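You operate a simulated robot arm through the tools that you are given. There is no shell and no other tool. Be economical: measure what you need, move in short steps, check, and stop when the job is done.

Carry out the task below with a simulated robot arm. There is one attempt and no reset: what you move stays moved.

TASK
Seat the water tank and run a large cup of hot water into the black cup.
Fine: the cup stays under the spout with the drip tray pushed in.
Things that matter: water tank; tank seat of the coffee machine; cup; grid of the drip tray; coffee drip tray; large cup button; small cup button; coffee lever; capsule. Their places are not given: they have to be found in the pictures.

It is judged by the outcome, as a careful person would: the job done as asked, and still so three seconds after it is handed in. It fails if anything else is knocked over, pushed out of place, dropped, spilled or broken.

THE ROBOT
A 6-joint arm with a two-finger parallel gripper, fixed in place. Base frame: the origin is at the foot of the arm, x ahead of it, y to its left, z up; the work surface is at about z = 71. Lengths are in cm, angles in degrees, forces in N, time in s.
With the tool pointing down near the work surface it reaches from about 22 to 62 cm from the base axis. Its first joint turns from -66.0 to 66.0 degrees. Payload 2.7 kg.
Tool frame: the origin (TCP) lies between the finger pads and is the grasp point; the fingertips stand 2.3 cm ahead of it; z points along the fingers, y is the line along which they close. The gripper opens to 9.4 cm. The fingers are 3.8 cm wide and 1 cm thick; the gripper's body (5.4 by 9.6 cm) begins 3.9 cm behind the TCP.
Orientation is that of the tool frame in the base frame, as a unit quaternion [x, y, z, w]. With the fingers straight down and closing along the base's y, the tool's x points along the base's -x, its y along +y and its z along -z.

THE INTERFACE
- The arm moves only by the tool apply_moves. Its argument "series" is a list of rows, each a list of 6 numbers: the shift along the base's x, y, z in units of 400 mm (1.0 is 400 mm), then the turn, a rotation vector about the base's x, y, z in units of 180 degrees (1.0 is 180 degrees). In form: [[dx, dy, dz, ax, ay, az], ...]. A call has 1 to 8 rows; each row is the pose to reach, as a shift and turn from the pose commanded when the call began. "claw" is the finger opening in cm, from 0 to 9.4, set as the call begins (left out, the last holds). A call with a number of a shift or a turn outside -1 to 1 is refused whole. A row lasts 0.2 s, in which the tool goes at most 5 cm and 8.6 degrees; a call with a longer step from one row to the next is refused whole, and so is a gripper value outside its range. A pose out of reach is approached as far as the arm can. The call stops where the force on the tool passes 70 N (or 10 N more than at its start, if that is more) or the arm is blocked; 0.2 s more then pass. The fingers move at their own pace (about 4.5 cm/s each) and stop on an object; they squeeze with about 39 N. The grip force told is the motor's: it shows also when the fingers shut on nothing. Time passes only in rows, and 0.2 s behind the last, so rows that repeat a pose let the fingers close. It gives the time, the measured TCP pose, the force on the tool (base axes), the opening and the grip force at its end, in the units of the frame above (readings bear some noise).
- Cameras (640 x 400 px; columns grow to the right, rows downward): "scene" is fixed at [7.43, -43.1, 140.98]; the picture's right is [0.74, -0.67, 0.00], its down [-0.35, -0.39, -0.85] and it looks along [0.57, 0.63, -0.53] (base axes); focal length 309 px, centre (320, 200). "wrist" rides on the gripper at [-3.9, 0, -4.4] in the tool frame; the picture's right is [0.00, -1.00, 0.00], its down [0.97, 0.00, -0.24] and it looks along [0.24, 0.00, 0.97] (tool axes); focal length 218 px, centre (320, 200).
- camera(camera): a new picture of that camera. No time passes.
- point_at(camera, pixels): for up to 12 pixels [column, row] of the newest picture of that camera ("zoom" is the newest enlarged one), the place [x, y, z] in the base frame of the surface seen there, good to about 0.2 cm, but the place of the scene camera against the robot may be out by one fixed shift of up to 1.2 cm in any direction. No time passes.
- enlarge(camera, box): a new picture of the part [left, top, right, bottom] of that camera's present view, enlarged. No time passes.
- job_done(): hands the job in; it is judged then, once.

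Work in short steps. Measure before you move; look again where a grasp or a placing could have gone wrong, and mend it. You have 80 turns and 46 pictures in all, those below and enlarged ones among them. Open the gripper and draw the arm clear of the work before you hand the job in, unless the task says otherwise; then end with one line.

The tools are called after "Call:" as name(argument=value, ...) on one line, values as JSON. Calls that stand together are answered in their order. apply_moves: Moves the arm, as the interface text tells. Its arguments: {"type":"object","properties":{"series":{"type":"array"},"claw":{"type":"number"}},"required":["series"]} The other tools are called the same way: camera (camera) takes a picture; point_at (camera, pixels) gives the place of the surface under pixels of a picture; enlarge (camera, box) takes an enlarged picture of a part of a camera's view; job_done () hands the job in.

At the start:

```text
time_s: 0.0
position: [39.3, 15.86, 123.82]
orientation: [0.0, 1.0, 0.0, -0.001]
contact_force: [0.1, 0.1, -0.5]
opening: 9.42
grip_force: 0.1
```

scene: 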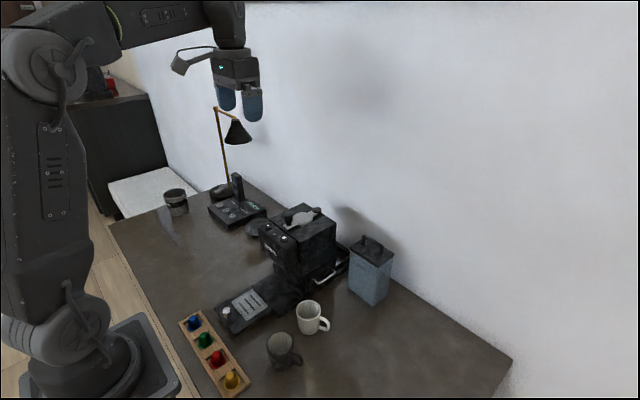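
wrist: 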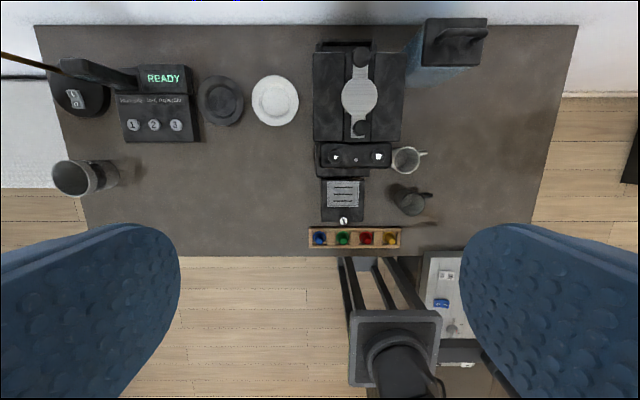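

The machine is centre of view, the tank to its right, the black cup near (283,350) in scene. I enlarge both views to read details.

Call:
enlarge(camera="scene", box=[170, 170, 420, 400])

Call:
enlarge(camera="wrist", box=[290, 10, 510, 260])

```text
1.74 times, centred on (295, 285) of scene
```

zoom: 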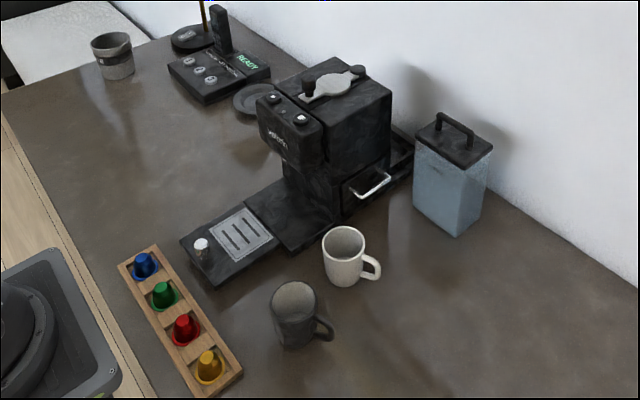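

```text
1.60 times, centred on (400, 135) of wrist
```

zoom: 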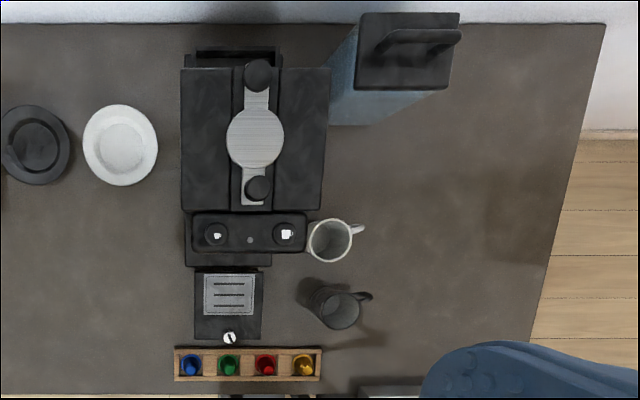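

Measuring key points in the wrist zoom (wrist is free of the fixed scene shift).

Call:
point_at(camera="zoom", pixels=[[360, 15], [458, 15], [450, 88], [358, 85], [410, 38], [215, 233], [286, 233], [228, 295], [229, 338], [337, 310], [366, 296], [238, 55]])

Call:
point_at(camera="wrist", pixels=[[316, 55], [400, 55], [316, 138], [400, 138], [320, 146], [390, 165], [360, 95], [361, 60], [361, 128], [407, 160], [400, 200], [320, 219]])

Call:
point_at(camera="scene", pixels=[[366, 243], [383, 250], [352, 243], [391, 260], [376, 263], [362, 238], [272, 234], [285, 238], [250, 303], [226, 312], [282, 338], [305, 222]])

```text
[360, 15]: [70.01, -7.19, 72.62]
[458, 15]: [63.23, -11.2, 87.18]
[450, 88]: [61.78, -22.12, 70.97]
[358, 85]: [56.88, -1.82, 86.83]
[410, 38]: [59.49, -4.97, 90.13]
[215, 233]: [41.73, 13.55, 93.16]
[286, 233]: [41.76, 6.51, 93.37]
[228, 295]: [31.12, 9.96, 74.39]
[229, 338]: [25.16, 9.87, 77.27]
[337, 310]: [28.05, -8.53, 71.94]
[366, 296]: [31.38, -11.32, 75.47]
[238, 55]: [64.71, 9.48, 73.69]
```

```text
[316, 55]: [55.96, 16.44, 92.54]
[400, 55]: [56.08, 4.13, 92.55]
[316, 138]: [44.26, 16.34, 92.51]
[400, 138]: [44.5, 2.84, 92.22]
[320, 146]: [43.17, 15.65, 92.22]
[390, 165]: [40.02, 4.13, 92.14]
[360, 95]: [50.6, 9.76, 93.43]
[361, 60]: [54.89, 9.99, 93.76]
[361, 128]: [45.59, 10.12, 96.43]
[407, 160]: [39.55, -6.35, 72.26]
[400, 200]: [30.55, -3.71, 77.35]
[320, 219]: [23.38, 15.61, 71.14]
```

```text
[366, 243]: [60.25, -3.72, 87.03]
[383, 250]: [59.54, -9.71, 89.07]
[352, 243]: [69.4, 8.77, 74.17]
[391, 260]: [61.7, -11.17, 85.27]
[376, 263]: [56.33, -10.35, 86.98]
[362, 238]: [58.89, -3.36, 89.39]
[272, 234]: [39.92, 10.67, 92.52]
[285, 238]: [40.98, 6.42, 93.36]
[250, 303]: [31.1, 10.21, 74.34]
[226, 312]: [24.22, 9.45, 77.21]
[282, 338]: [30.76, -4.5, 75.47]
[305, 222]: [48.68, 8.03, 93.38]
```

Seat appears behind the machine (floor about (64.7,9.5,73.7)); tank top spans about x 57–63, y −11…−2. I move above for a closer view.

Call:
apply_moves(series=[[0.08, -0.08, -0.04, 0, 0, 0], [0.16, -0.16, -0.08, 0, 0, 0], [0.24, -0.24, -0.12, 0, 0, 0], [0.32, -0.32, -0.15, 0, 0, 0], [0.4, -0.32, -0.15, 0, 0, 0]])

Call:
camera(camera="wrist")

```text
time_s: 1.2
position: [55.47, 3.16, 117.92]
orientation: [0.0, 1.0, 0.0, 0.0]
contact_force: [-0.3, 0.2, 0.4]
opening: 9.39
grip_force: 0.1
```

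```text
41 pictures are left
```

wrist: 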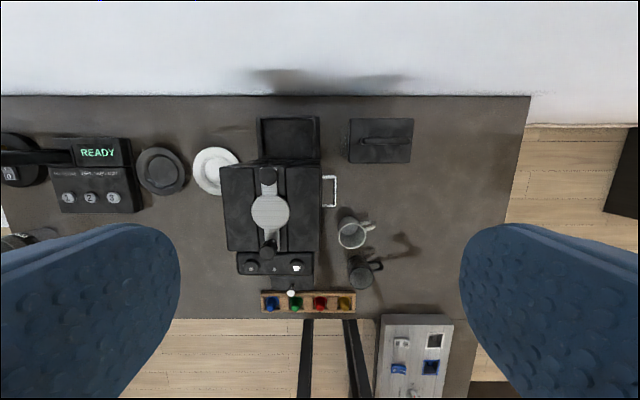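

Call:
enlarge(camera="wrist", box=[230, 90, 430, 215])

```text
3.20 times, centred on (330, 152) of wrist
```

zoom: 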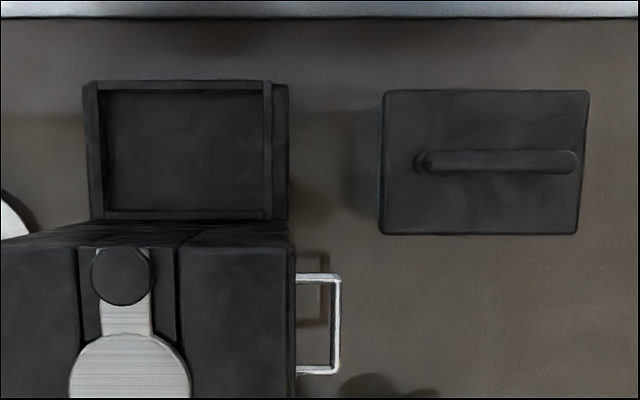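

Clear view: seat recess inside (105,92)–(265,212), tank lid (383,90)–(588,235). I measure both.

Call:
point_at(camera="zoom", pixels=[[387, 94], [584, 94], [575, 230], [384, 230], [425, 163], [570, 163], [495, 163], [95, 150], [268, 150], [185, 86], [185, 215], [185, 150]])

Call:
point_at(camera="zoom", pixels=[[110, 96], [260, 96], [260, 205], [110, 205], [280, 150], [185, 228], [185, 222], [185, 245], [280, 100], [350, 60], [270, 110], [100, 110]])

Call:
point_at(camera="zoom", pixels=[[495, 152], [495, 174], [450, 110], [450, 210], [375, 130], [310, 60]])

```text
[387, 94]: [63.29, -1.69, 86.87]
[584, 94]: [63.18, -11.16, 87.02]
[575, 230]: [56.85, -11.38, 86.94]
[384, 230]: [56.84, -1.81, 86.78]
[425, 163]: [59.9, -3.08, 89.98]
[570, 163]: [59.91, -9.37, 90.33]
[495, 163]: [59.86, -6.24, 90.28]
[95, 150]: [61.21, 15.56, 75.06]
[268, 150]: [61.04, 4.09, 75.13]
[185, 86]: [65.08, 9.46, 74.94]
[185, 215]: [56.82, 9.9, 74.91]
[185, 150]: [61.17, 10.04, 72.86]
```

```text
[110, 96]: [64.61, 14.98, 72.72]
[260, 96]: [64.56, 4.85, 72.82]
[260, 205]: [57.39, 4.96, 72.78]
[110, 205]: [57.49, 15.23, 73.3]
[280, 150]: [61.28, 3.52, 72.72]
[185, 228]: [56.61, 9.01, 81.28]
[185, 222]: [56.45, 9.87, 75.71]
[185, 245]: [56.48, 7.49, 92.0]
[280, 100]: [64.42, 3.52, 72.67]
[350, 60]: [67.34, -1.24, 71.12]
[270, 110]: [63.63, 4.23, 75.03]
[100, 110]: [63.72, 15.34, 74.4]
```

```text
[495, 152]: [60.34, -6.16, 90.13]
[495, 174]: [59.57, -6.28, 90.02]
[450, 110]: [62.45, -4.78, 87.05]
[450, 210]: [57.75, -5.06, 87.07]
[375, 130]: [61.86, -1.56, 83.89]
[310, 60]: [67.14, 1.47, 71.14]
```

Recess centre ≈(60.95, 9.9), floor 72.8; tank centre ≈(60.05,−6.5). I look at the tank handle from the scene camera and at the rear knob height.

Call:
enlarge(camera="scene", box=[240, 190, 400, 310])

Call:
point_at(camera="wrist", pixels=[[267, 176], [268, 170], [277, 176], [268, 183], [267, 251], [268, 247], [328, 192], [338, 190], [400, 92], [297, 268], [252, 267], [360, 275]])

```text
3.33 times, centred on (320, 250) of scene
```

zoom: 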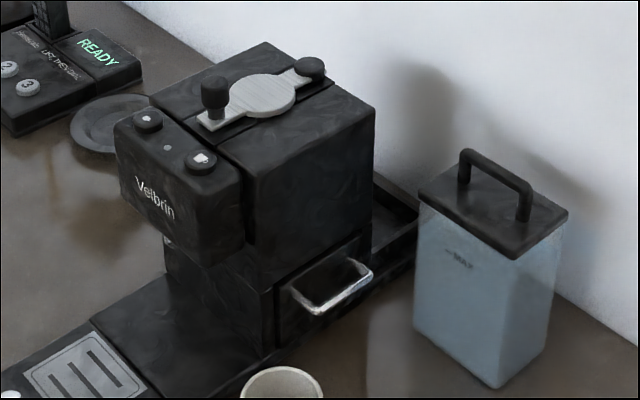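

```text
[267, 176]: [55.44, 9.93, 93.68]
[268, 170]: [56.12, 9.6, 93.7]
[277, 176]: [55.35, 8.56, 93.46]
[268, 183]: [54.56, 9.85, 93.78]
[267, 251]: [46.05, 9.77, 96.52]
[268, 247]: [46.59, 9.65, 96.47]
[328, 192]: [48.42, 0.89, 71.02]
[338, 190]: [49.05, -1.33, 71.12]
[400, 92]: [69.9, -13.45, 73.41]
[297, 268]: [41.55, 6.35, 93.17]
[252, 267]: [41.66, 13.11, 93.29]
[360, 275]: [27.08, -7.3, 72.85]
```

Handle bar runs along y at x≈59.95, z≈89.7. I'll turn the gripper 90° (closing along x) while moving over the tank, at safe height.

Call:
apply_moves(series=[[0.015, -0.03, -0.03, 0, 0, 0.045], [0.03, -0.06, -0.06, 0, 0, 0.09], [0.045, -0.09, -0.09, 0, 0, 0.135], [0.06, -0.12, -0.12, 0, 0, 0.18], [0.075, -0.15, -0.15, 0, 0, 0.225], [0.09, -0.18, -0.18, 0, 0, 0.27], [0.1, -0.21, -0.21, 0, 0, 0.315], [0.115, -0.234, -0.24, 0, 0, 0.36]], claw=5)

Call:
apply_moves(series=[[0, 0, -0.03, 0, 0, 0.045], [0, 0, -0.06, 0, 0, 0.09], [0, 0, -0.09, 0, 0, 0.14], [0, 0, -0.09, 0, 0, 0.14]])

Call:
camera(camera="wrist")

```text
time_s: 3.0
position: [59.97, -6.44, 108.31]
orientation: [-0.537, 0.843, 0.0, 0.0]
contact_force: [0.0, -1.1, -0.3]
opening: 5.0
grip_force: 0.1
```

```text
refused: row 3 steps farther than a row can; nothing moved
```

```text
38 pictures are left
```

wrist: 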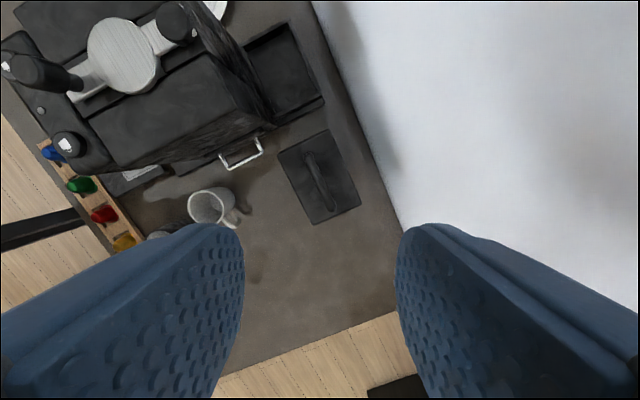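

Rotating on the remaining 25° and lowering to z≈98.

Call:
apply_moves(series=[[0, 0, -0.06, 0, 0, 0.035], [0, 0.003, -0.12, 0, 0, 0.07], [0, 0.006, -0.18, 0, 0, 0.105], [0, 0.006, -0.24, 0, 0, 0.14], [0, 0.006, -0.25, 0, 0, 0.14]])

Call:
camera(camera="wrist")

```text
time_s: 4.2
position: [60.0, -6.23, 98.25]
orientation: [0.708, -0.706, 0.0, 0.0]
contact_force: [-0.5, -0.3, -0.1]
opening: 4.98
grip_force: 0.2
```

```text
37 pictures are left
```

wrist: 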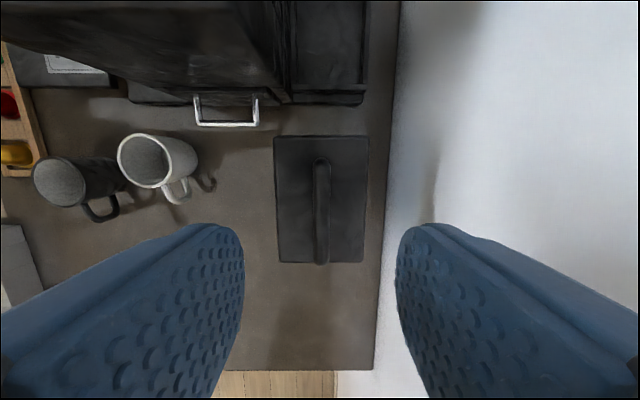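

Handle is centred at column 321 between the fingers. Lowering to z≈89.6.

Call:
apply_moves(series=[[0, 0, -0.06, 0, 0, 0], [0, 0, -0.12, 0, 0, 0], [0, 0, -0.18, 0, 0, 0], [0, 0, -0.213, 0, 0, 0], [0, 0, -0.213, 0, 0, 0]])

Call:
apply_moves(series=[[0, 0, 0, 0, 0, 0], [0, 0, 0, 0, 0, 0], [0, 0, 0, 0, 0, 0], [0, 0, 0, 0, 0, 0]], claw=0)

Call:
apply_moves(series=[[0, 0, 0.02, 0, 0, 0], [0, 0, 0.05, 0, 0, 0], [0, 0, 0.05, 0, 0, 0]])

Call:
camera(camera="scene")

```text
time_s: 5.4
position: [59.87, -5.95, 89.81]
orientation: [-0.707, 0.707, 0.0, 0.0]
contact_force: [-0.5, -0.5, 0.2]
opening: 4.99
grip_force: 0.1
```

```text
time_s: 6.4
position: [59.9, -6.04, 89.82]
orientation: [0.707, -0.707, 0.0, 0.0]
contact_force: [0.7, -0.7, 0.8]
opening: 1.04
grip_force: 38.8
```

```text
time_s: 7.2
position: [59.85, -5.99, 91.93]
orientation: [0.707, -0.707, 0.0, 0.0]
contact_force: [-0.1, -0.7, -3.9]
opening: 1.05
grip_force: 38.4
```

```text
36 pictures are left
```

scene: 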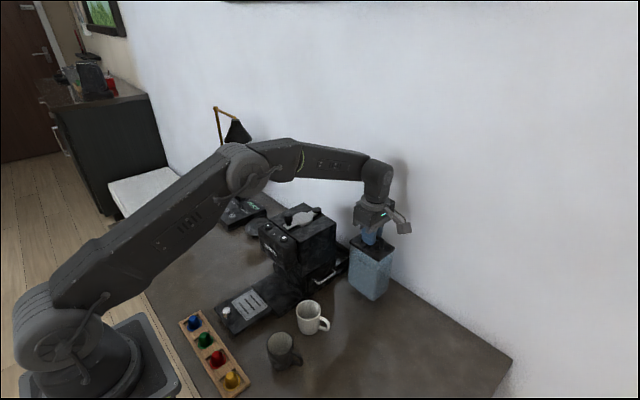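

Tank is held (−3.9 N, opening 1.05). Lift to clear the seat rim and carry toward the seat.

Call:
apply_moves(series=[[0, 0, 0.06, 0, 0, 0], [0, 0, 0.13, 0, 0, 0], [0.01, 0.06, 0.14, 0, 0, 0], [0.02, 0.13, 0.14, 0, 0, 0], [0.025, 0.21, 0.14, 0, 0, 0], [0.025, 0.3, 0.14, 0, 0, 0], [0.025, 0.37, 0.14, 0, 0, 0], [0.025, 0.407, 0.14, 0, 0, 0]])

Call:
camera(camera="wrist")

Call:
enlarge(camera="scene", box=[230, 150, 430, 310])

```text
time_s: 9.0
position: [61.06, 10.32, 97.34]
orientation: [-0.706, 0.708, 0.0, -0.001]
contact_force: [0.4, 0.9, -4.6]
opening: 1.03
grip_force: 39.2
```

```text
35 pictures are left
```

wrist: 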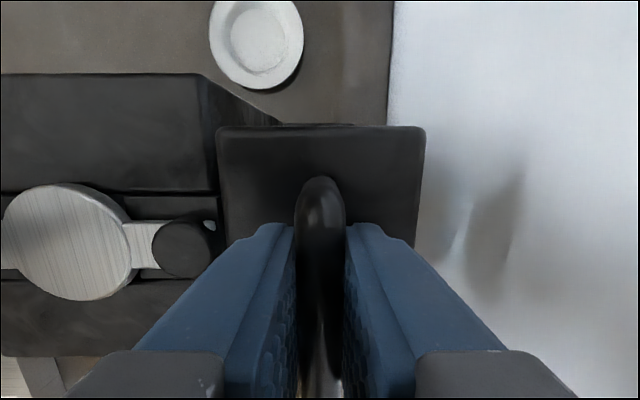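

```text
2.50 times, centred on (330, 230) of scene
```

zoom: 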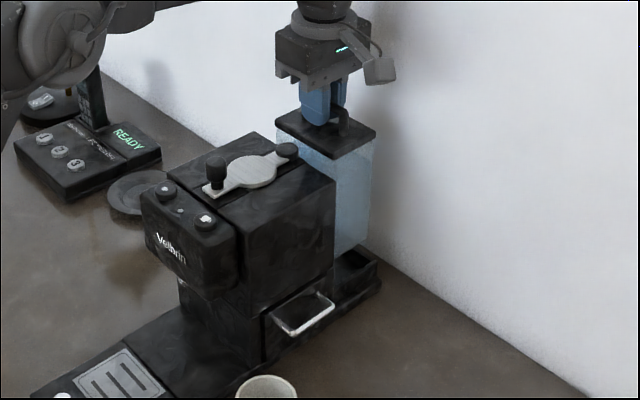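

Checking the held tank's lid edges against the seat before lowering.

Call:
point_at(camera="wrist", pixels=[[222, 180], [419, 180], [250, 129], [390, 129], [226, 215], [413, 215], [322, 123], [240, 129]])

Call:
point_at(camera="zoom", pixels=[[337, 255], [370, 240], [360, 256], [378, 262], [340, 288], [375, 140], [336, 158], [278, 122]])

```text
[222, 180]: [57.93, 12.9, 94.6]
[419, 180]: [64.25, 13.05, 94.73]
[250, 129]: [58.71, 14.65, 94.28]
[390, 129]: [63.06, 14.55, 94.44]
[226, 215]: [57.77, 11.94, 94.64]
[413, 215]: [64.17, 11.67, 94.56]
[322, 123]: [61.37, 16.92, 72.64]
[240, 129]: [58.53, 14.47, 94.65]
```

```text
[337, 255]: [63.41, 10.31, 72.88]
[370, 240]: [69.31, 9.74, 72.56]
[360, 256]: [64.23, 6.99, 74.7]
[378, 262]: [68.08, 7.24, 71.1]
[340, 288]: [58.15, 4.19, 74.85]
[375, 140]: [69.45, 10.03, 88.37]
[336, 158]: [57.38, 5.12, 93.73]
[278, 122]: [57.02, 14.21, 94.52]
```

Tank centre is ≈(61.05, 9.83), within 0.1 cm of the seat centre. Lowering, slowly at the end.

Call:
apply_moves(series=[[-0.002, 0.001, -0.04, 0, 0, 0], [-0.002, 0.001, -0.075, 0, 0, 0], [-0.002, 0.001, -0.1, 0, 0, 0], [-0.002, 0.001, -0.12, 0, 0, 0], [-0.002, 0.001, -0.133, 0, 0, 0], [-0.002, 0.001, -0.133, 0, 0, 0]])

Call:
apply_moves(series=[[0, 0, -0.005, 0, 0, 0], [0, 0, -0.01, 0, 0, 0], [0, 0, -0.013, 0, 0, 0]])

Call:
enlarge(camera="scene", box=[230, 150, 430, 310])

```text
time_s: 10.4
position: [60.88, 10.18, 91.97]
orientation: [-0.707, 0.707, 0.0, 0.0]
contact_force: [-0.1, -0.6, -4.5]
opening: 1.03
grip_force: 38.8
```

```text
time_s: 11.2
position: [60.89, 10.38, 91.51]
orientation: [0.707, -0.707, 0.001, -0.001]
contact_force: [0.4, -1.0, -1.4]
opening: 1.04
grip_force: 39.2
```

```text
2.50 times, centred on (330, 230) of scene
```

zoom: 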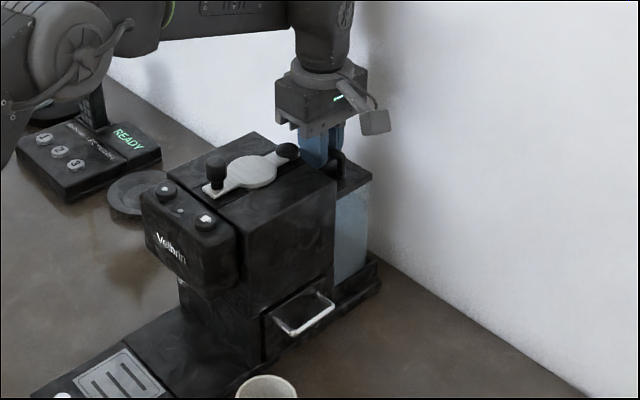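

Weight is coming off (−1.4 N). Press down slightly more to confirm seating.

Call:
apply_moves(series=[[0, 0, -0.004, 0, 0, 0], [0, 0, -0.008, 0, 0, 0]])

```text
time_s: 11.8
position: [60.88, 10.31, 91.6]
orientation: [-0.707, 0.707, -0.003, 0.003]
contact_force: [0.7, -1.1, 16.7]
opening: 1.04
grip_force: 38.8
```

Seated firmly (16.7 N at z 91.6). Release with a small opening and rise.

Call:
apply_moves(series=[[0, 0, 0.006, 0, 0, 0], [0, 0, 0.006, 0, 0, 0], [0, 0, 0.006, 0, 0, 0]], claw=3)

Call:
apply_moves(series=[[0, 0, 0.06, 0, 0, 0], [0, 0, 0.14, 0, 0, 0], [0, 0, 0.24, 0, 0, 0], [0, 0, 0.34, 0, 0, 0], [0, 0, 0.44, 0, 0, 0]])

Call:
camera(camera="wrist")

Call:
enlarge(camera="scene", box=[210, 190, 410, 390])

```text
time_s: 12.6
position: [60.73, 10.31, 91.51]
orientation: [-0.707, 0.707, 0.0, -0.001]
contact_force: [-0.6, -0.5, 0.2]
opening: 3.0
grip_force: 0.1
```

```text
time_s: 13.8
position: [60.24, 10.19, 107.88]
orientation: [-0.707, 0.707, 0.001, 0.0]
contact_force: [0.2, 0.2, -0.2]
opening: 3.01
grip_force: 0.1
out of reach, approached as far as the arm can: row 5
```

```text
32 pictures are left
```

wrist: 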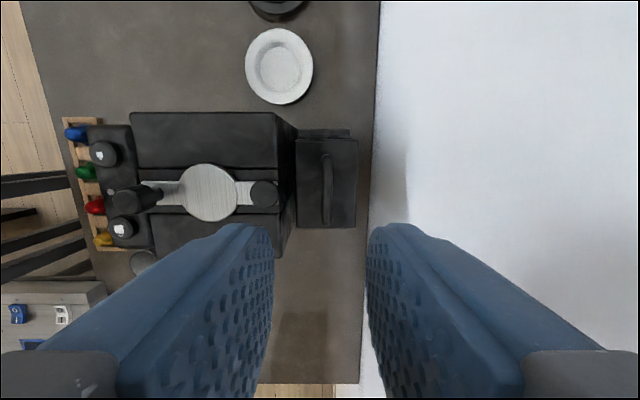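

```text
2.00 times, centred on (310, 290) of scene
```

zoom: 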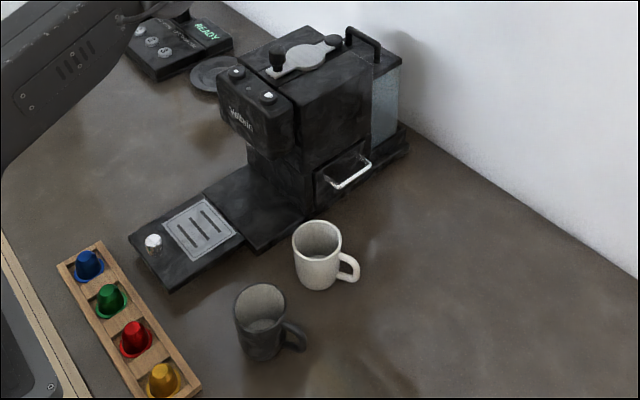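

Tank sits in the seat. Next, bring the wrist camera above the tray and cups while turning back.

Call:
apply_moves(series=[[-0.1, -0.02, 0, 0, 0, -0.045], [-0.2, -0.04, 0, 0, 0, -0.09], [-0.3, -0.06, 0, 0, 0, -0.135], [-0.4, -0.08, 0, 0, 0, -0.18], [-0.5, -0.1, 0, 0, 0, -0.225], [-0.6, -0.12, 0, 0, 0, -0.27], [-0.7, -0.14, 0, 0, 0, -0.315], [-0.8, -0.16, 0, 0, 0, -0.36]], claw=9.4)

Call:
apply_moves(series=[[0, -0.05, 0, 0, 0, -0.035], [0, -0.1, 0, 0, 0, -0.07], [0, -0.1, 0, 0, 0, -0.105], [0, -0.1, 0, 0, 0, -0.14], [0, -0.1, 0, 0, 0, -0.14]])

Call:
camera(camera="wrist")

```text
time_s: 15.6
position: [28.32, 3.68, 107.74]
orientation: [-0.217, 0.976, -0.001, 0.0]
contact_force: [0.5, -0.7, -0.3]
opening: 9.39
grip_force: 0.1
```

```text
time_s: 16.8
position: [28.17, -0.39, 107.85]
orientation: [0.0, 1.0, 0.001, 0.0]
contact_force: [0.4, 0.1, -0.4]
opening: 9.39
grip_force: 0.0
```

```text
30 pictures are left
```

wrist: 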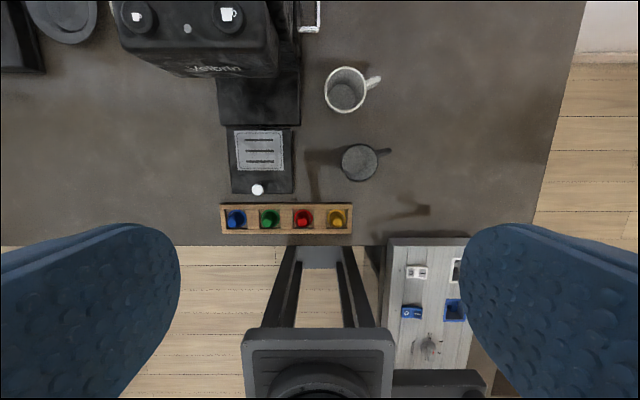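

Call:
enlarge(camera="wrist", box=[210, 60, 410, 210])

```text
2.67 times, centred on (310, 135) of wrist
```

zoom: 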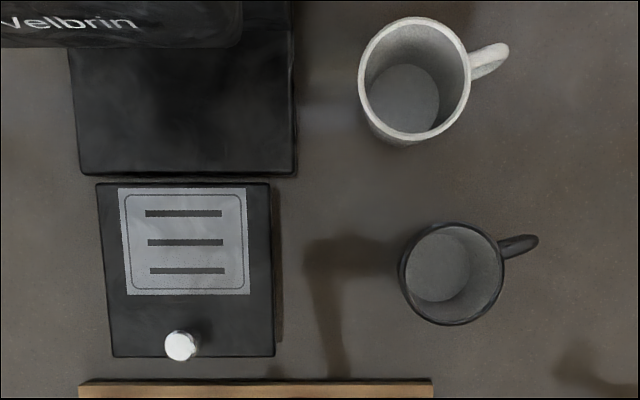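

Call:
point_at(camera="zoom", pixels=[[402, 272], [500, 272], [455, 223], [453, 323], [440, 262], [520, 245], [535, 240], [503, 248], [180, 338], [185, 242], [128, 290], [244, 192]])

Call:
point_at(camera="zoom", pixels=[[100, 350], [270, 350], [100, 188], [268, 186], [85, 168], [290, 170], [180, 100], [180, 165], [255, 250], [180, 315], [415, 130], [470, 60]])

Call:
point_at(camera="scene", pixels=[[270, 341], [298, 340], [284, 333], [282, 362], [299, 355], [270, 360], [300, 365], [232, 290], [262, 250], [300, 260], [280, 270], [250, 300]])

```text
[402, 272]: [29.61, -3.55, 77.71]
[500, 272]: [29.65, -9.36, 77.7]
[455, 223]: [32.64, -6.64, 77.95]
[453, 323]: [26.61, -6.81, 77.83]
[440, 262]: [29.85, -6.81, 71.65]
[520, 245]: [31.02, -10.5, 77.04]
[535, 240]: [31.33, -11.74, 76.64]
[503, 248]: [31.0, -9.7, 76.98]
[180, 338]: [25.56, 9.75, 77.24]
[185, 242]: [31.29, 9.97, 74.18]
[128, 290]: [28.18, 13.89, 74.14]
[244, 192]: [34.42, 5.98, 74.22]
```

```text
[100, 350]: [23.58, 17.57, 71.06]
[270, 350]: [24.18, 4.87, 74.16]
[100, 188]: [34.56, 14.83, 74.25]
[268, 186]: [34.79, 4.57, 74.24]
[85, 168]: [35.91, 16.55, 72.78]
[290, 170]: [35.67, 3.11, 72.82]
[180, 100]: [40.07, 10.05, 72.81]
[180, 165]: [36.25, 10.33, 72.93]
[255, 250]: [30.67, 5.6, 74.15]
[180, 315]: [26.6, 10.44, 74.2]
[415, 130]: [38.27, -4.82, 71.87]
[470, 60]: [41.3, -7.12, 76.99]
```

```text
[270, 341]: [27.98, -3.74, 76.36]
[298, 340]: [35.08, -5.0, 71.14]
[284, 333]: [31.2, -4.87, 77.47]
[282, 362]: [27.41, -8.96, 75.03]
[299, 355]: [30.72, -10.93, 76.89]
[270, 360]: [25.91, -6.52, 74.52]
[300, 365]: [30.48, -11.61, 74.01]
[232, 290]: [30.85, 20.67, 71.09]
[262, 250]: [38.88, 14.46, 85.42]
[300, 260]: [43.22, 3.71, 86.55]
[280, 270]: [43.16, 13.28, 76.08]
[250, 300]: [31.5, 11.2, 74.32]
```

Tray top is z≈74.2 and the platform behind is z≈72.8. I look closely at how the tray joins the base, and the spout.

Call:
enlarge(camera="scene", box=[210, 250, 320, 345])

```text
4.21 times, centred on (265, 298) of scene
```

zoom: 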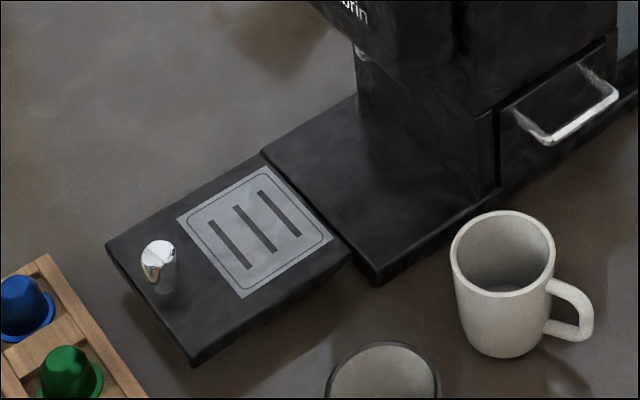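

Call:
point_at(camera="zoom", pixels=[[195, 350], [193, 364], [197, 372], [270, 312], [270, 322], [345, 262], [350, 255], [310, 210], [270, 160], [250, 162], [380, 283], [345, 250]])

Call:
point_at(camera="zoom", pixels=[[330, 170], [360, 130], [355, 55], [362, 52], [366, 60], [370, 100], [400, 85], [440, 80], [420, 120], [160, 250], [158, 285], [375, 255]])

```text
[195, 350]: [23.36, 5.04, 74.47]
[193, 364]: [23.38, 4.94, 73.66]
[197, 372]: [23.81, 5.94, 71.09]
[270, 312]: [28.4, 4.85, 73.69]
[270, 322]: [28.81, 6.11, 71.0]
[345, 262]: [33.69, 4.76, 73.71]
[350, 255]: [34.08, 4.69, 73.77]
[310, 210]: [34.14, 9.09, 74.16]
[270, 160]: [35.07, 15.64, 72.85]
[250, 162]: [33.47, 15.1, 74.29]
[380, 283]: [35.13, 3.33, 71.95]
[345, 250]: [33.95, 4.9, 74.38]
```

```text
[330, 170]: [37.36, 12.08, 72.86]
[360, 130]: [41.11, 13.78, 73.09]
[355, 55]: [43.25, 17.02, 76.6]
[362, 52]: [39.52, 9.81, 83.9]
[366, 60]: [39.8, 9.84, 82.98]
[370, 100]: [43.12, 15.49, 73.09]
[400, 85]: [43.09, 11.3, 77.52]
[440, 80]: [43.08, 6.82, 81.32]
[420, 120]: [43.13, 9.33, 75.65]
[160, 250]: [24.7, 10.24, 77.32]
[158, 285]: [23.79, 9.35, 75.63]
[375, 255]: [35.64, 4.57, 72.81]
```

Geometry is clear: tray slides over the platform (z 73–74.2), grid centre (31.3, 9.9), spout at ≈(40.3, 9.85, 82.7), ~9 cm travel brings grid under it. The black cup (centre ≈(29.65,−6.5), rim 77.8) can be put on the grid first. Turning the gripper to close along x above the cup.

Call:
apply_moves(series=[[0.005, -0.02, -0.03, 0, 0, 0.045], [0.01, -0.04, -0.06, 0, 0, 0.09], [0.015, -0.06, -0.09, 0, 0, 0.135], [0.02, -0.08, -0.12, 0, 0, 0.18], [0.025, -0.1, -0.15, 0, 0, 0.225], [0.03, -0.12, -0.18, 0, 0, 0.27], [0.035, -0.14, -0.21, 0, 0, 0.315], [0.037, -0.153, -0.24, 0, 0, 0.36]], claw=8.2)

Call:
apply_moves(series=[[0, 0, -0.03, 0, 0, 0.035], [0, 0, -0.06, 0, 0, 0.07], [0, 0, -0.09, 0, 0, 0.105], [0, 0, -0.12, 0, 0, 0.14], [0, 0, -0.15, 0, 0, 0.14], [0, 0, -0.15, 0, 0, 0.14]])

Call:
camera(camera="wrist")

```text
time_s: 18.6
position: [29.7, -6.45, 98.27]
orientation: [-0.537, 0.844, 0.0, 0.0]
contact_force: [0.3, -0.2, 0.4]
opening: 8.19
grip_force: 0.1
```

```text
time_s: 20.0
position: [29.76, -6.57, 92.2]
orientation: [0.707, -0.707, 0.001, 0.0]
contact_force: [0.0, 0.3, -0.2]
opening: 8.19
grip_force: 0.0
```

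```text
27 pictures are left
```

wrist: 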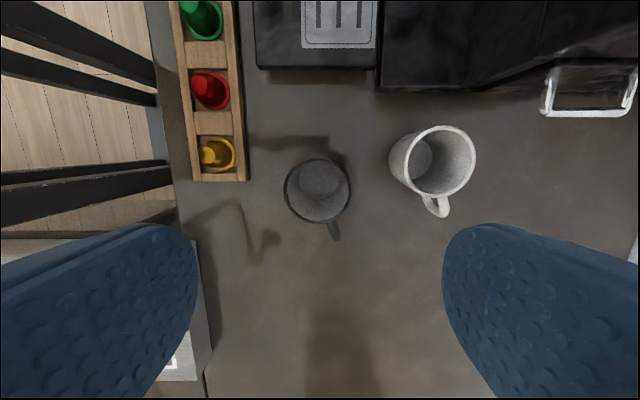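

Call:
point_at(camera="wrist", pixels=[[286, 190], [350, 186], [316, 159], [318, 222], [335, 238], [393, 165], [244, 178], [240, 130], [332, 160]])

```text
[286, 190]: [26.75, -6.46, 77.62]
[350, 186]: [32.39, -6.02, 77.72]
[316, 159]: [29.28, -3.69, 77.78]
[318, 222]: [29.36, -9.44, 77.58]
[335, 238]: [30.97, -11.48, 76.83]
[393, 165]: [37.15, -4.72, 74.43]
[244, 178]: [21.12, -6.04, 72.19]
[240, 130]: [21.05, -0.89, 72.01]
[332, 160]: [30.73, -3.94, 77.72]
```

Cup centre ≈(29.57,−6.55); fingers clear it and the neighbours. Descend to z≈75.5.

Call:
apply_moves(series=[[-0.004, 0, -0.1, 0, 0, 0], [-0.004, 0, -0.2, 0, 0, 0], [-0.004, 0, -0.28, 0, 0, 0], [-0.004, 0, -0.34, 0, 0, 0], [-0.004, 0, -0.39, 0, 0, 0], [-0.004, 0, -0.418, 0, 0, 0], [-0.004, 0, -0.418, 0, 0, 0]])

Call:
apply_moves(series=[[0, 0, 0, 0, 0, 0], [0, 0, 0, 0, 0, 0], [0, 0, 0, 0, 0, 0], [0, 0, 0, 0, 0, 0]], claw=0)

Call:
apply_moves(series=[[0, 0, 0.03, 0, 0, 0], [0, 0, 0.08, 0, 0, 0], [0, 0, 0.14, 0, 0, 0], [0, 0, 0.14, 0, 0, 0]])

Call:
enlarge(camera="scene", box=[200, 230, 360, 390])

```text
time_s: 21.6
position: [29.61, -6.47, 75.59]
orientation: [-0.706, 0.708, -0.001, 0.0]
contact_force: [-1.4, 0.0, -0.1]
opening: 8.21
grip_force: 0.1
```

```text
time_s: 22.6
position: [29.64, -6.42, 75.56]
orientation: [-0.707, 0.707, 0.0, 0.001]
contact_force: [0.1, 0.3, 0.3]
opening: 6.09
grip_force: 39.1
```

```text
time_s: 23.6
position: [29.49, -6.56, 81.25]
orientation: [-0.707, 0.707, 0.0, -0.001]
contact_force: [0.1, -0.1, -1.7]
opening: 6.09
grip_force: 39.4
```

```text
2.50 times, centred on (280, 310) of scene
```

zoom: 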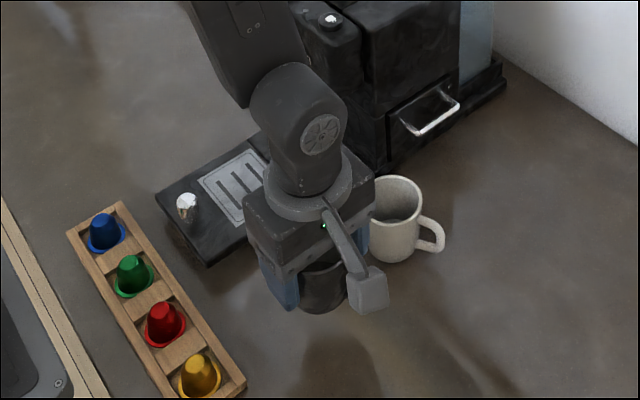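

Cup is held. Carry it over the grid (31.3, 9.9), clear of the knob.

Call:
apply_moves(series=[[0, 0, 0.04, 0, 0, 0], [0.01, 0.08, 0.05, 0, 0, 0], [0.02, 0.17, 0.05, 0, 0, 0], [0.03, 0.26, 0.05, 0, 0, 0], [0.04, 0.35, 0.05, 0, 0, 0], [0.044, 0.41, 0.05, 0, 0, 0], [0.044, 0.41, 0.05, 0, 0, 0]])

Call:
enlarge(camera="scene", box=[190, 190, 330, 340])

Call:
camera(camera="wrist")

```text
time_s: 25.2
position: [31.31, 9.76, 83.04]
orientation: [-0.707, 0.707, 0.001, 0.0]
contact_force: [-0.3, 0.4, -1.3]
opening: 6.1
grip_force: 38.7
```

```text
2.67 times, centred on (260, 265) of scene
```

zoom: 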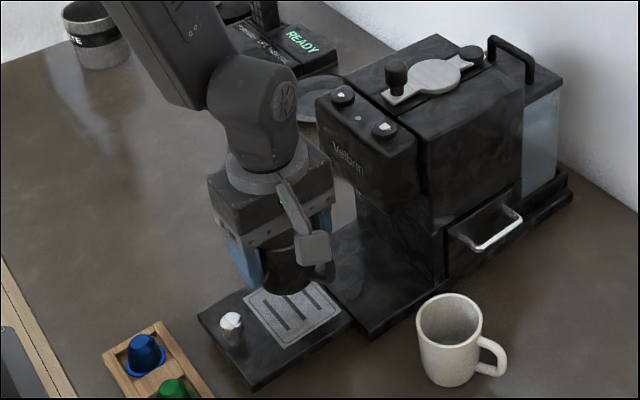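

```text
24 pictures are left
```

wrist: 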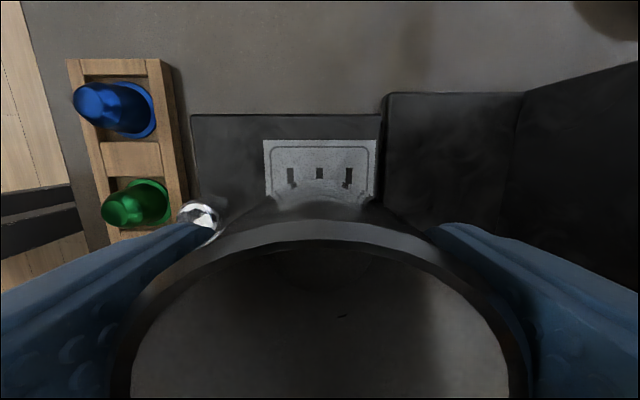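

Centred on grid. Lower to z≈78.9 gently.

Call:
apply_moves(series=[[0, 0.002, -0.04, 0, 0, 0], [0, 0.002, -0.075, 0, 0, 0], [0, 0.002, -0.095, 0, 0, 0], [0, 0.002, -0.102, 0, 0, 0], [0, 0.002, -0.105, 0, 0, 0]])

```text
time_s: 26.4
position: [31.4, 10.14, 78.99]
orientation: [-0.707, 0.708, 0.0, 0.001]
contact_force: [0.4, 0.3, -0.8]
opening: 6.09
grip_force: 39.1
```

Call:
apply_moves(series=[[0, 0, -0.003, 0, 0, 0], [0, 0, -0.006, 0, 0, 0], [0, 0, -0.006, 0, 0, 0]])

```text
time_s: 27.2
position: [31.42, 10.13, 78.74]
orientation: [0.707, -0.707, 0.0, -0.001]
contact_force: [-0.7, -1.9, 23.5]
opening: 6.09
grip_force: 38.6
```

Cup contacts the grid (23 N). Ease up a hair and open to 7.2.

Call:
apply_moves(series=[[0, 0, 0.004, 0, 0, 0], [0, 0, 0.004, 0, 0, 0], [0, 0, 0.004, 0, 0, 0]], claw=7.2)

Call:
apply_moves(series=[[0, 0, 0.03, 0, 0, 0], [0, 0, 0.08, 0, 0, 0], [0, 0, 0.16, 0, 0, 0], [0, 0, 0.26, 0, 0, 0], [0, 0, 0.36, 0, 0, 0]])

Call:
camera(camera="wrist")

Call:
enlarge(camera="scene", box=[190, 190, 330, 340])

```text
time_s: 28.0
position: [31.33, 9.98, 78.76]
orientation: [0.708, -0.707, 0.001, 0.0]
contact_force: [0.0, -1.1, 0.6]
opening: 7.19
grip_force: 0.1
```

```text
time_s: 29.2
position: [31.43, 9.94, 93.68]
orientation: [-0.707, 0.708, 0.0, 0.0]
contact_force: [-0.3, -1.3, 0.2]
opening: 7.2
grip_force: 0.1
```

```text
23 pictures are left
```

wrist: 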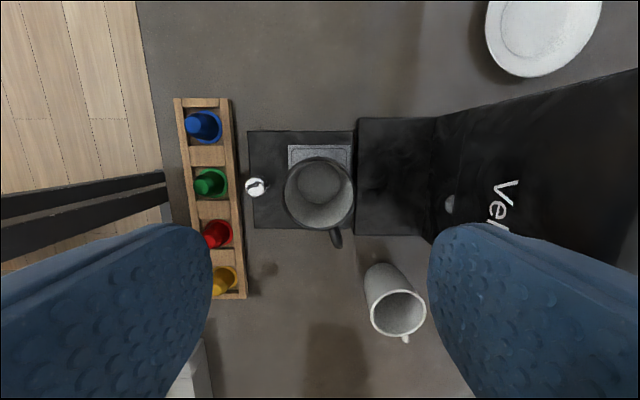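

```text
2.67 times, centred on (260, 265) of scene
```

zoom: 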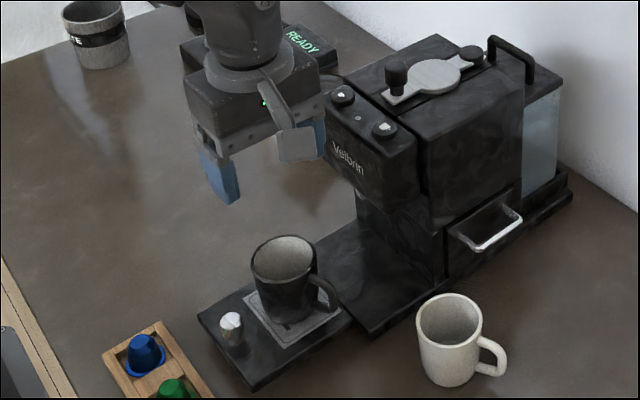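

Cup stands centred on the grid. I measure the knob, capsules, head and cup to plan pushing the tray in with closed fingers.

Call:
point_at(camera="wrist", pixels=[[254, 187], [246, 187], [262, 190], [240, 160], [218, 183], [212, 128], [319, 158], [319, 228], [286, 193], [353, 190], [338, 243], [449, 204]])

Call:
point_at(camera="zoom", pixels=[[330, 155], [340, 165], [418, 207], [400, 200], [325, 120], [232, 318], [285, 243], [250, 265], [355, 190], [370, 150]])

```text
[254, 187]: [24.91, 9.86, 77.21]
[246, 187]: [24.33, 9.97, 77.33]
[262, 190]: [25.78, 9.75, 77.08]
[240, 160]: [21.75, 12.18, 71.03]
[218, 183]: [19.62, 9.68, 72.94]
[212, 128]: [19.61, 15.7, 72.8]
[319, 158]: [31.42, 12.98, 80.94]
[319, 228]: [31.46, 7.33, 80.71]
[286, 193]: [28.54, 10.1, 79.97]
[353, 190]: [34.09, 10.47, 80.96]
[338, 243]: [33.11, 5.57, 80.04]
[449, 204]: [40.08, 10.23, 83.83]
```

```text
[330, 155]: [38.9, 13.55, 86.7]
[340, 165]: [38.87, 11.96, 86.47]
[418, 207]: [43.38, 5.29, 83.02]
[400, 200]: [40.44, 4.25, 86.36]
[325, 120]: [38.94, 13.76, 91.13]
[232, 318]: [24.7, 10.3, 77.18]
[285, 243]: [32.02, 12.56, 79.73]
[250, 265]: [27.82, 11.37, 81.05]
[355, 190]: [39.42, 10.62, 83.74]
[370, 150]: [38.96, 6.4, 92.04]
```

Knob front ≈ x 24.3, z 74–77.2. Close fingers, move behind the knob to x≈22.6 and lower to z≈78.4 (tips ≈76.1, body clear of the cup rim at 81).

Call:
apply_moves(series=[[-0.08, 0, 0, 0, 0, 0], [-0.16, 0, 0, 0, 0, 0], [-0.221, 0, 0, 0, 0, 0], [-0.221, 0, -0.1, 0, 0, 0], [-0.221, 0, -0.2, 0, 0, 0], [-0.221, 0, -0.3, 0, 0, 0], [-0.221, 0, -0.36, 0, 0, 0], [-0.221, 0, -0.382, 0, 0, 0]], claw=0)

Call:
enlarge(camera="scene", box=[170, 190, 330, 340])

```text
time_s: 31.0
position: [22.39, 10.07, 77.93]
orientation: [0.707, -0.707, 0.0, -0.001]
contact_force: [0.1, 0.1, 0.4]
opening: 0.01
grip_force: 39.5
```

```text
2.67 times, centred on (250, 265) of scene
```

zoom: 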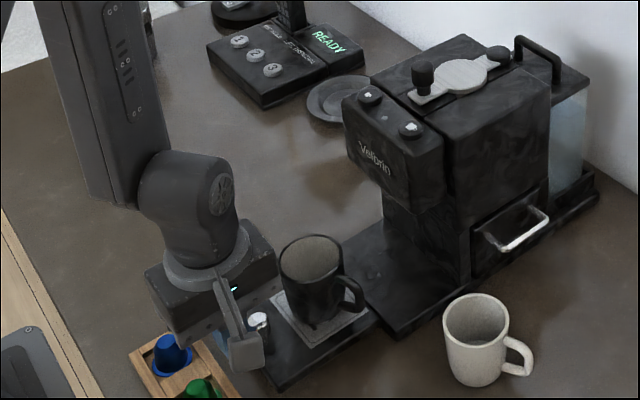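

Fingers are behind the knob, clear of capsules. Push slowly, 0.8 cm per row.

Call:
apply_moves(series=[[0.015, 0, 0, 0, 0, 0], [0.03, 0, 0, 0, 0, 0], [0.042, 0, 0, 0, 0, 0], [0.056, 0, 0, 0, 0, 0], [0.07, 0, 0, 0, 0, 0], [0.085, 0, 0, 0, 0, 0], [0.1, 0, 0, 0, 0, 0], [0.115, 0, 0, 0, 0, 0]])

Call:
enlarge(camera="scene", box=[170, 190, 330, 340])

```text
time_s: 32.8
position: [26.95, 9.84, 77.94]
orientation: [-0.707, 0.707, 0.0, 0.0]
contact_force: [-0.8, -0.5, 0.1]
opening: 0.01
grip_force: 39.0
```

```text
2.67 times, centred on (250, 265) of scene
```

zoom: 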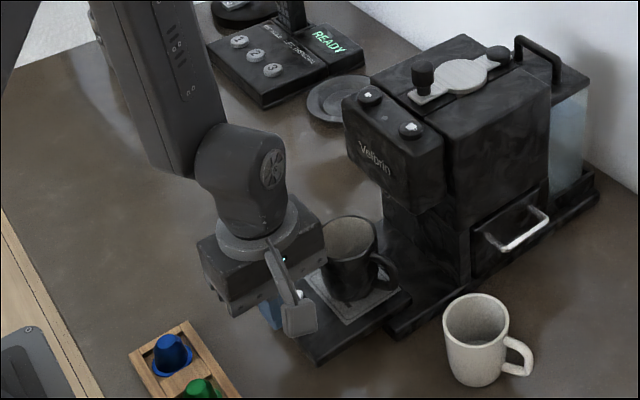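

The tray slides in with the cup riding. Continue, ending near x≈32.

Call:
apply_moves(series=[[0.015, 0, 0, 0, 0, 0], [0.03, 0, 0, 0, 0, 0], [0.045, 0, 0, 0, 0, 0], [0.06, 0, 0, 0, 0, 0], [0.075, 0, 0, 0, 0, 0], [0.09, 0, 0, 0, 0, 0], [0.105, 0, 0, 0, 0, 0], [0.118, 0, 0, 0, 0, 0]])

Call:
enlarge(camera="scene", box=[190, 190, 330, 340])

```text
time_s: 34.6
position: [31.6, 10.11, 77.96]
orientation: [0.708, -0.707, 0.0, 0.001]
contact_force: [-5.6, 4.1, 3.9]
opening: 0.0
grip_force: 38.6
```

```text
2.67 times, centred on (260, 265) of scene
```

zoom: 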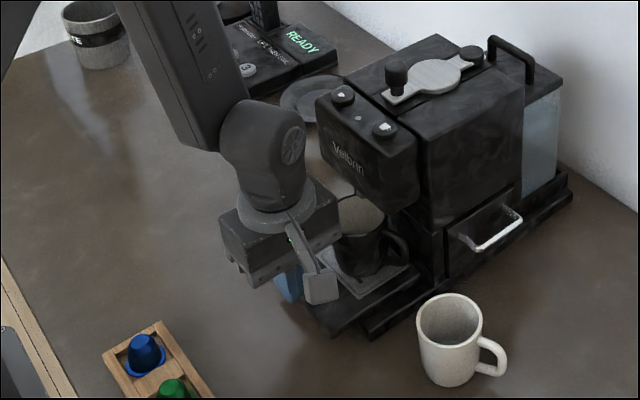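

Slight resistance (−5.6 N). Nudge a little further to find the end stop.

Call:
apply_moves(series=[[0.006, 0, 0, 0, 0, 0], [0.012, 0, 0, 0, 0, 0], [0.012, 0, 0, 0, 0, 0]])

```text
time_s: 35.4
position: [31.8, 9.95, 77.87]
orientation: [0.709, -0.706, -0.003, 0.006]
contact_force: [-42.8, 28.4, 10.4]
opening: 0.01
grip_force: 38.7
```

Firm stop (−43 N). Back off and look.

Call:
apply_moves(series=[[-0.03, 0, 0, 0, 0, 0], [-0.1, 0, 0, 0, 0, 0], [-0.2, 0, 0, 0, 0, 0], [-0.22, 0, 0.1, 0, 0, 0], [-0.2, 0, 0.22, 0, 0, 0], [-0.1, 0, 0.33, 0, 0, 0]])

Call:
camera(camera="wrist")

Call:
enlarge(camera="scene", box=[220, 220, 330, 330])

```text
refused: row 6 steps farther than a row can; nothing moved
```

```text
18 pictures are left
```

wrist: 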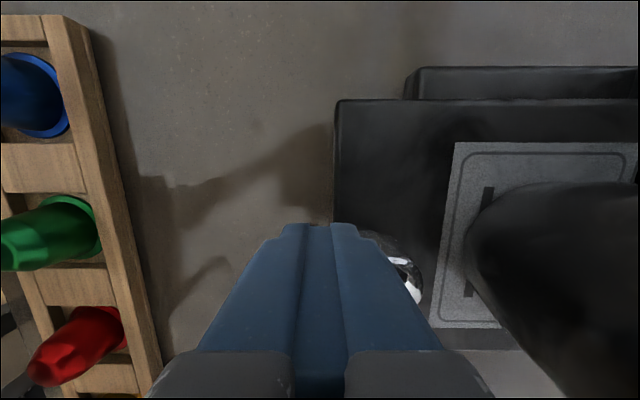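

```text
3.64 times, centred on (275, 275) of scene
```

zoom: 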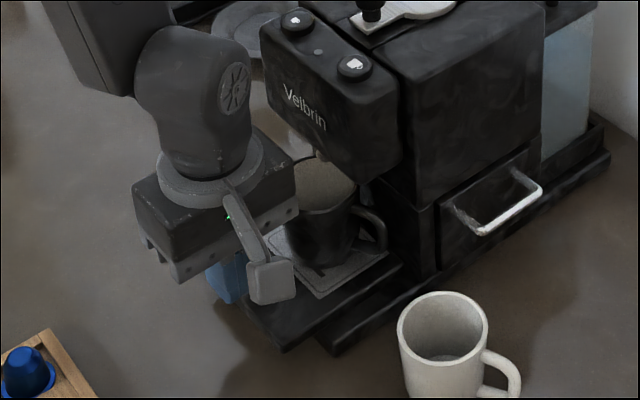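

Call:
apply_moves(series=[[-0.03, 0, 0, 0, 0, 0], [-0.1, 0, 0, 0, 0, 0], [-0.2, 0, 0, 0, 0, 0], [-0.21, 0, 0.1, 0, 0, 0], [-0.2, 0, 0.2, 0, 0, 0], [-0.15, 0, 0.3, 0, 0, 0], [-0.1, 0, 0.4, 0, 0, 0], [-0.05, 0, 0.5, 0, 0, 0]])

Call:
camera(camera="wrist")

Call:
enlarge(camera="scene", box=[220, 220, 330, 330])

```text
time_s: 37.2
position: [30.24, 9.89, 98.14]
orientation: [-0.707, 0.707, 0.0, 0.0]
contact_force: [0.9, 0.6, -0.9]
opening: 0.0
grip_force: 38.8
```

```text
16 pictures are left
```

wrist: 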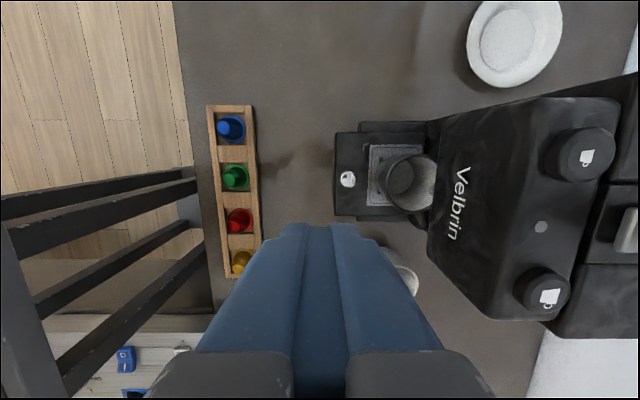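

```text
3.64 times, centred on (275, 275) of scene
```

zoom: 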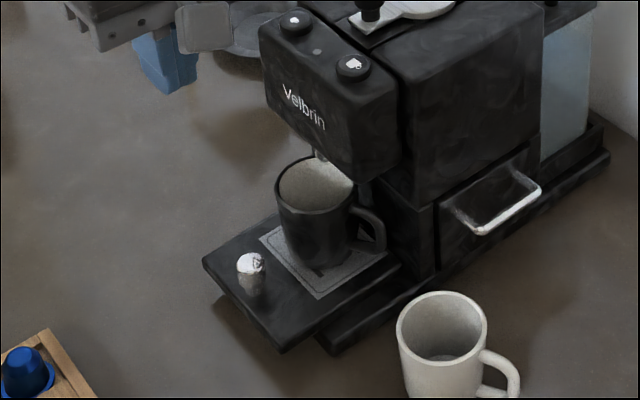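

Cup sits with the spout above it. Measure tray, cup and spout positions, and the large-cup button.

Call:
point_at(camera="zoom", pixels=[[250, 258], [319, 158], [323, 162], [278, 195], [348, 205], [290, 168], [325, 345], [282, 345], [353, 66], [353, 64], [296, 18], [405, 262]])

Call:
point_at(camera="wrist", pixels=[[347, 179], [388, 185], [405, 155], [405, 212], [335, 150], [358, 128], [543, 296], [549, 297], [537, 284], [587, 157], [370, 160], [425, 190]])

```text
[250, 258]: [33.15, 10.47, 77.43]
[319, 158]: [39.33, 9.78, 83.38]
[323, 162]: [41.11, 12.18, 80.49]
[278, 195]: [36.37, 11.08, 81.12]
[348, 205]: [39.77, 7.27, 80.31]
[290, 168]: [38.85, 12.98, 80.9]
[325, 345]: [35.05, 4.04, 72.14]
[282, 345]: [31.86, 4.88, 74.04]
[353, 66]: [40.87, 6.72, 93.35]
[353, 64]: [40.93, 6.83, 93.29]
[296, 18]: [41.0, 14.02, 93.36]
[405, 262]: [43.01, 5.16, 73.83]
```

```text
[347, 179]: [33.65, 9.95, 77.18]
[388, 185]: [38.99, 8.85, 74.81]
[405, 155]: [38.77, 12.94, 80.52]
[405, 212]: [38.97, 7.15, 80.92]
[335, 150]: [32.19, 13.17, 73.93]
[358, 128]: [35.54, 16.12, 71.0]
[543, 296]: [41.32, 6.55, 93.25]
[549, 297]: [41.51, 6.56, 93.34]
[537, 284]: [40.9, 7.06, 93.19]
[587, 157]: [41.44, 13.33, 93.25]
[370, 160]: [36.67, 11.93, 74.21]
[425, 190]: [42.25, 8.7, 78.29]
```

Tray back edge now meets the body (~43.5) and cup centre ≈(40.1,10) under the spout. Check the button icons.

Call:
enlarge(camera="wrist", box=[430, 110, 630, 330])

```text
1.82 times, centred on (530, 220) of wrist
```

zoom: 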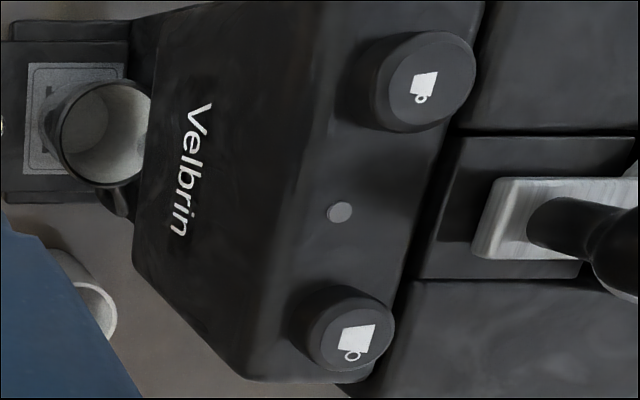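

The lower icon (y≈6.5) is larger: large-cup button, centre ≈(41.6, 6.5), top 93.3. Move above it with closed fingers.

Call:
apply_moves(series=[[0, 0, 0.08, 0, 0, 0], [0.08, -0.03, 0.1, 0, 0, 0], [0.16, -0.06, 0.1, 0, 0, 0], [0.23, -0.085, 0.1, 0, 0, 0], [0.284, -0.085, 0.1, 0, 0, 0], [0.284, -0.085, 0.02, 0, 0, 0], [0.284, -0.085, -0.01, 0, 0, 0], [0.284, -0.085, -0.01, 0, 0, 0]], claw=0)

Call:
enlarge(camera="scene", box=[230, 180, 340, 270])

```text
time_s: 39.0
position: [41.73, 6.48, 97.78]
orientation: [0.707, -0.707, 0.0, -0.001]
contact_force: [-0.4, 0.4, 0.1]
opening: 0.0
grip_force: 39.2
```

```text
4.44 times, centred on (285, 225) of scene
```

zoom: 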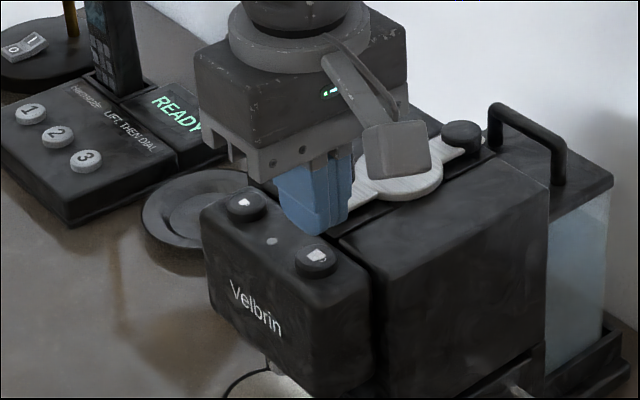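

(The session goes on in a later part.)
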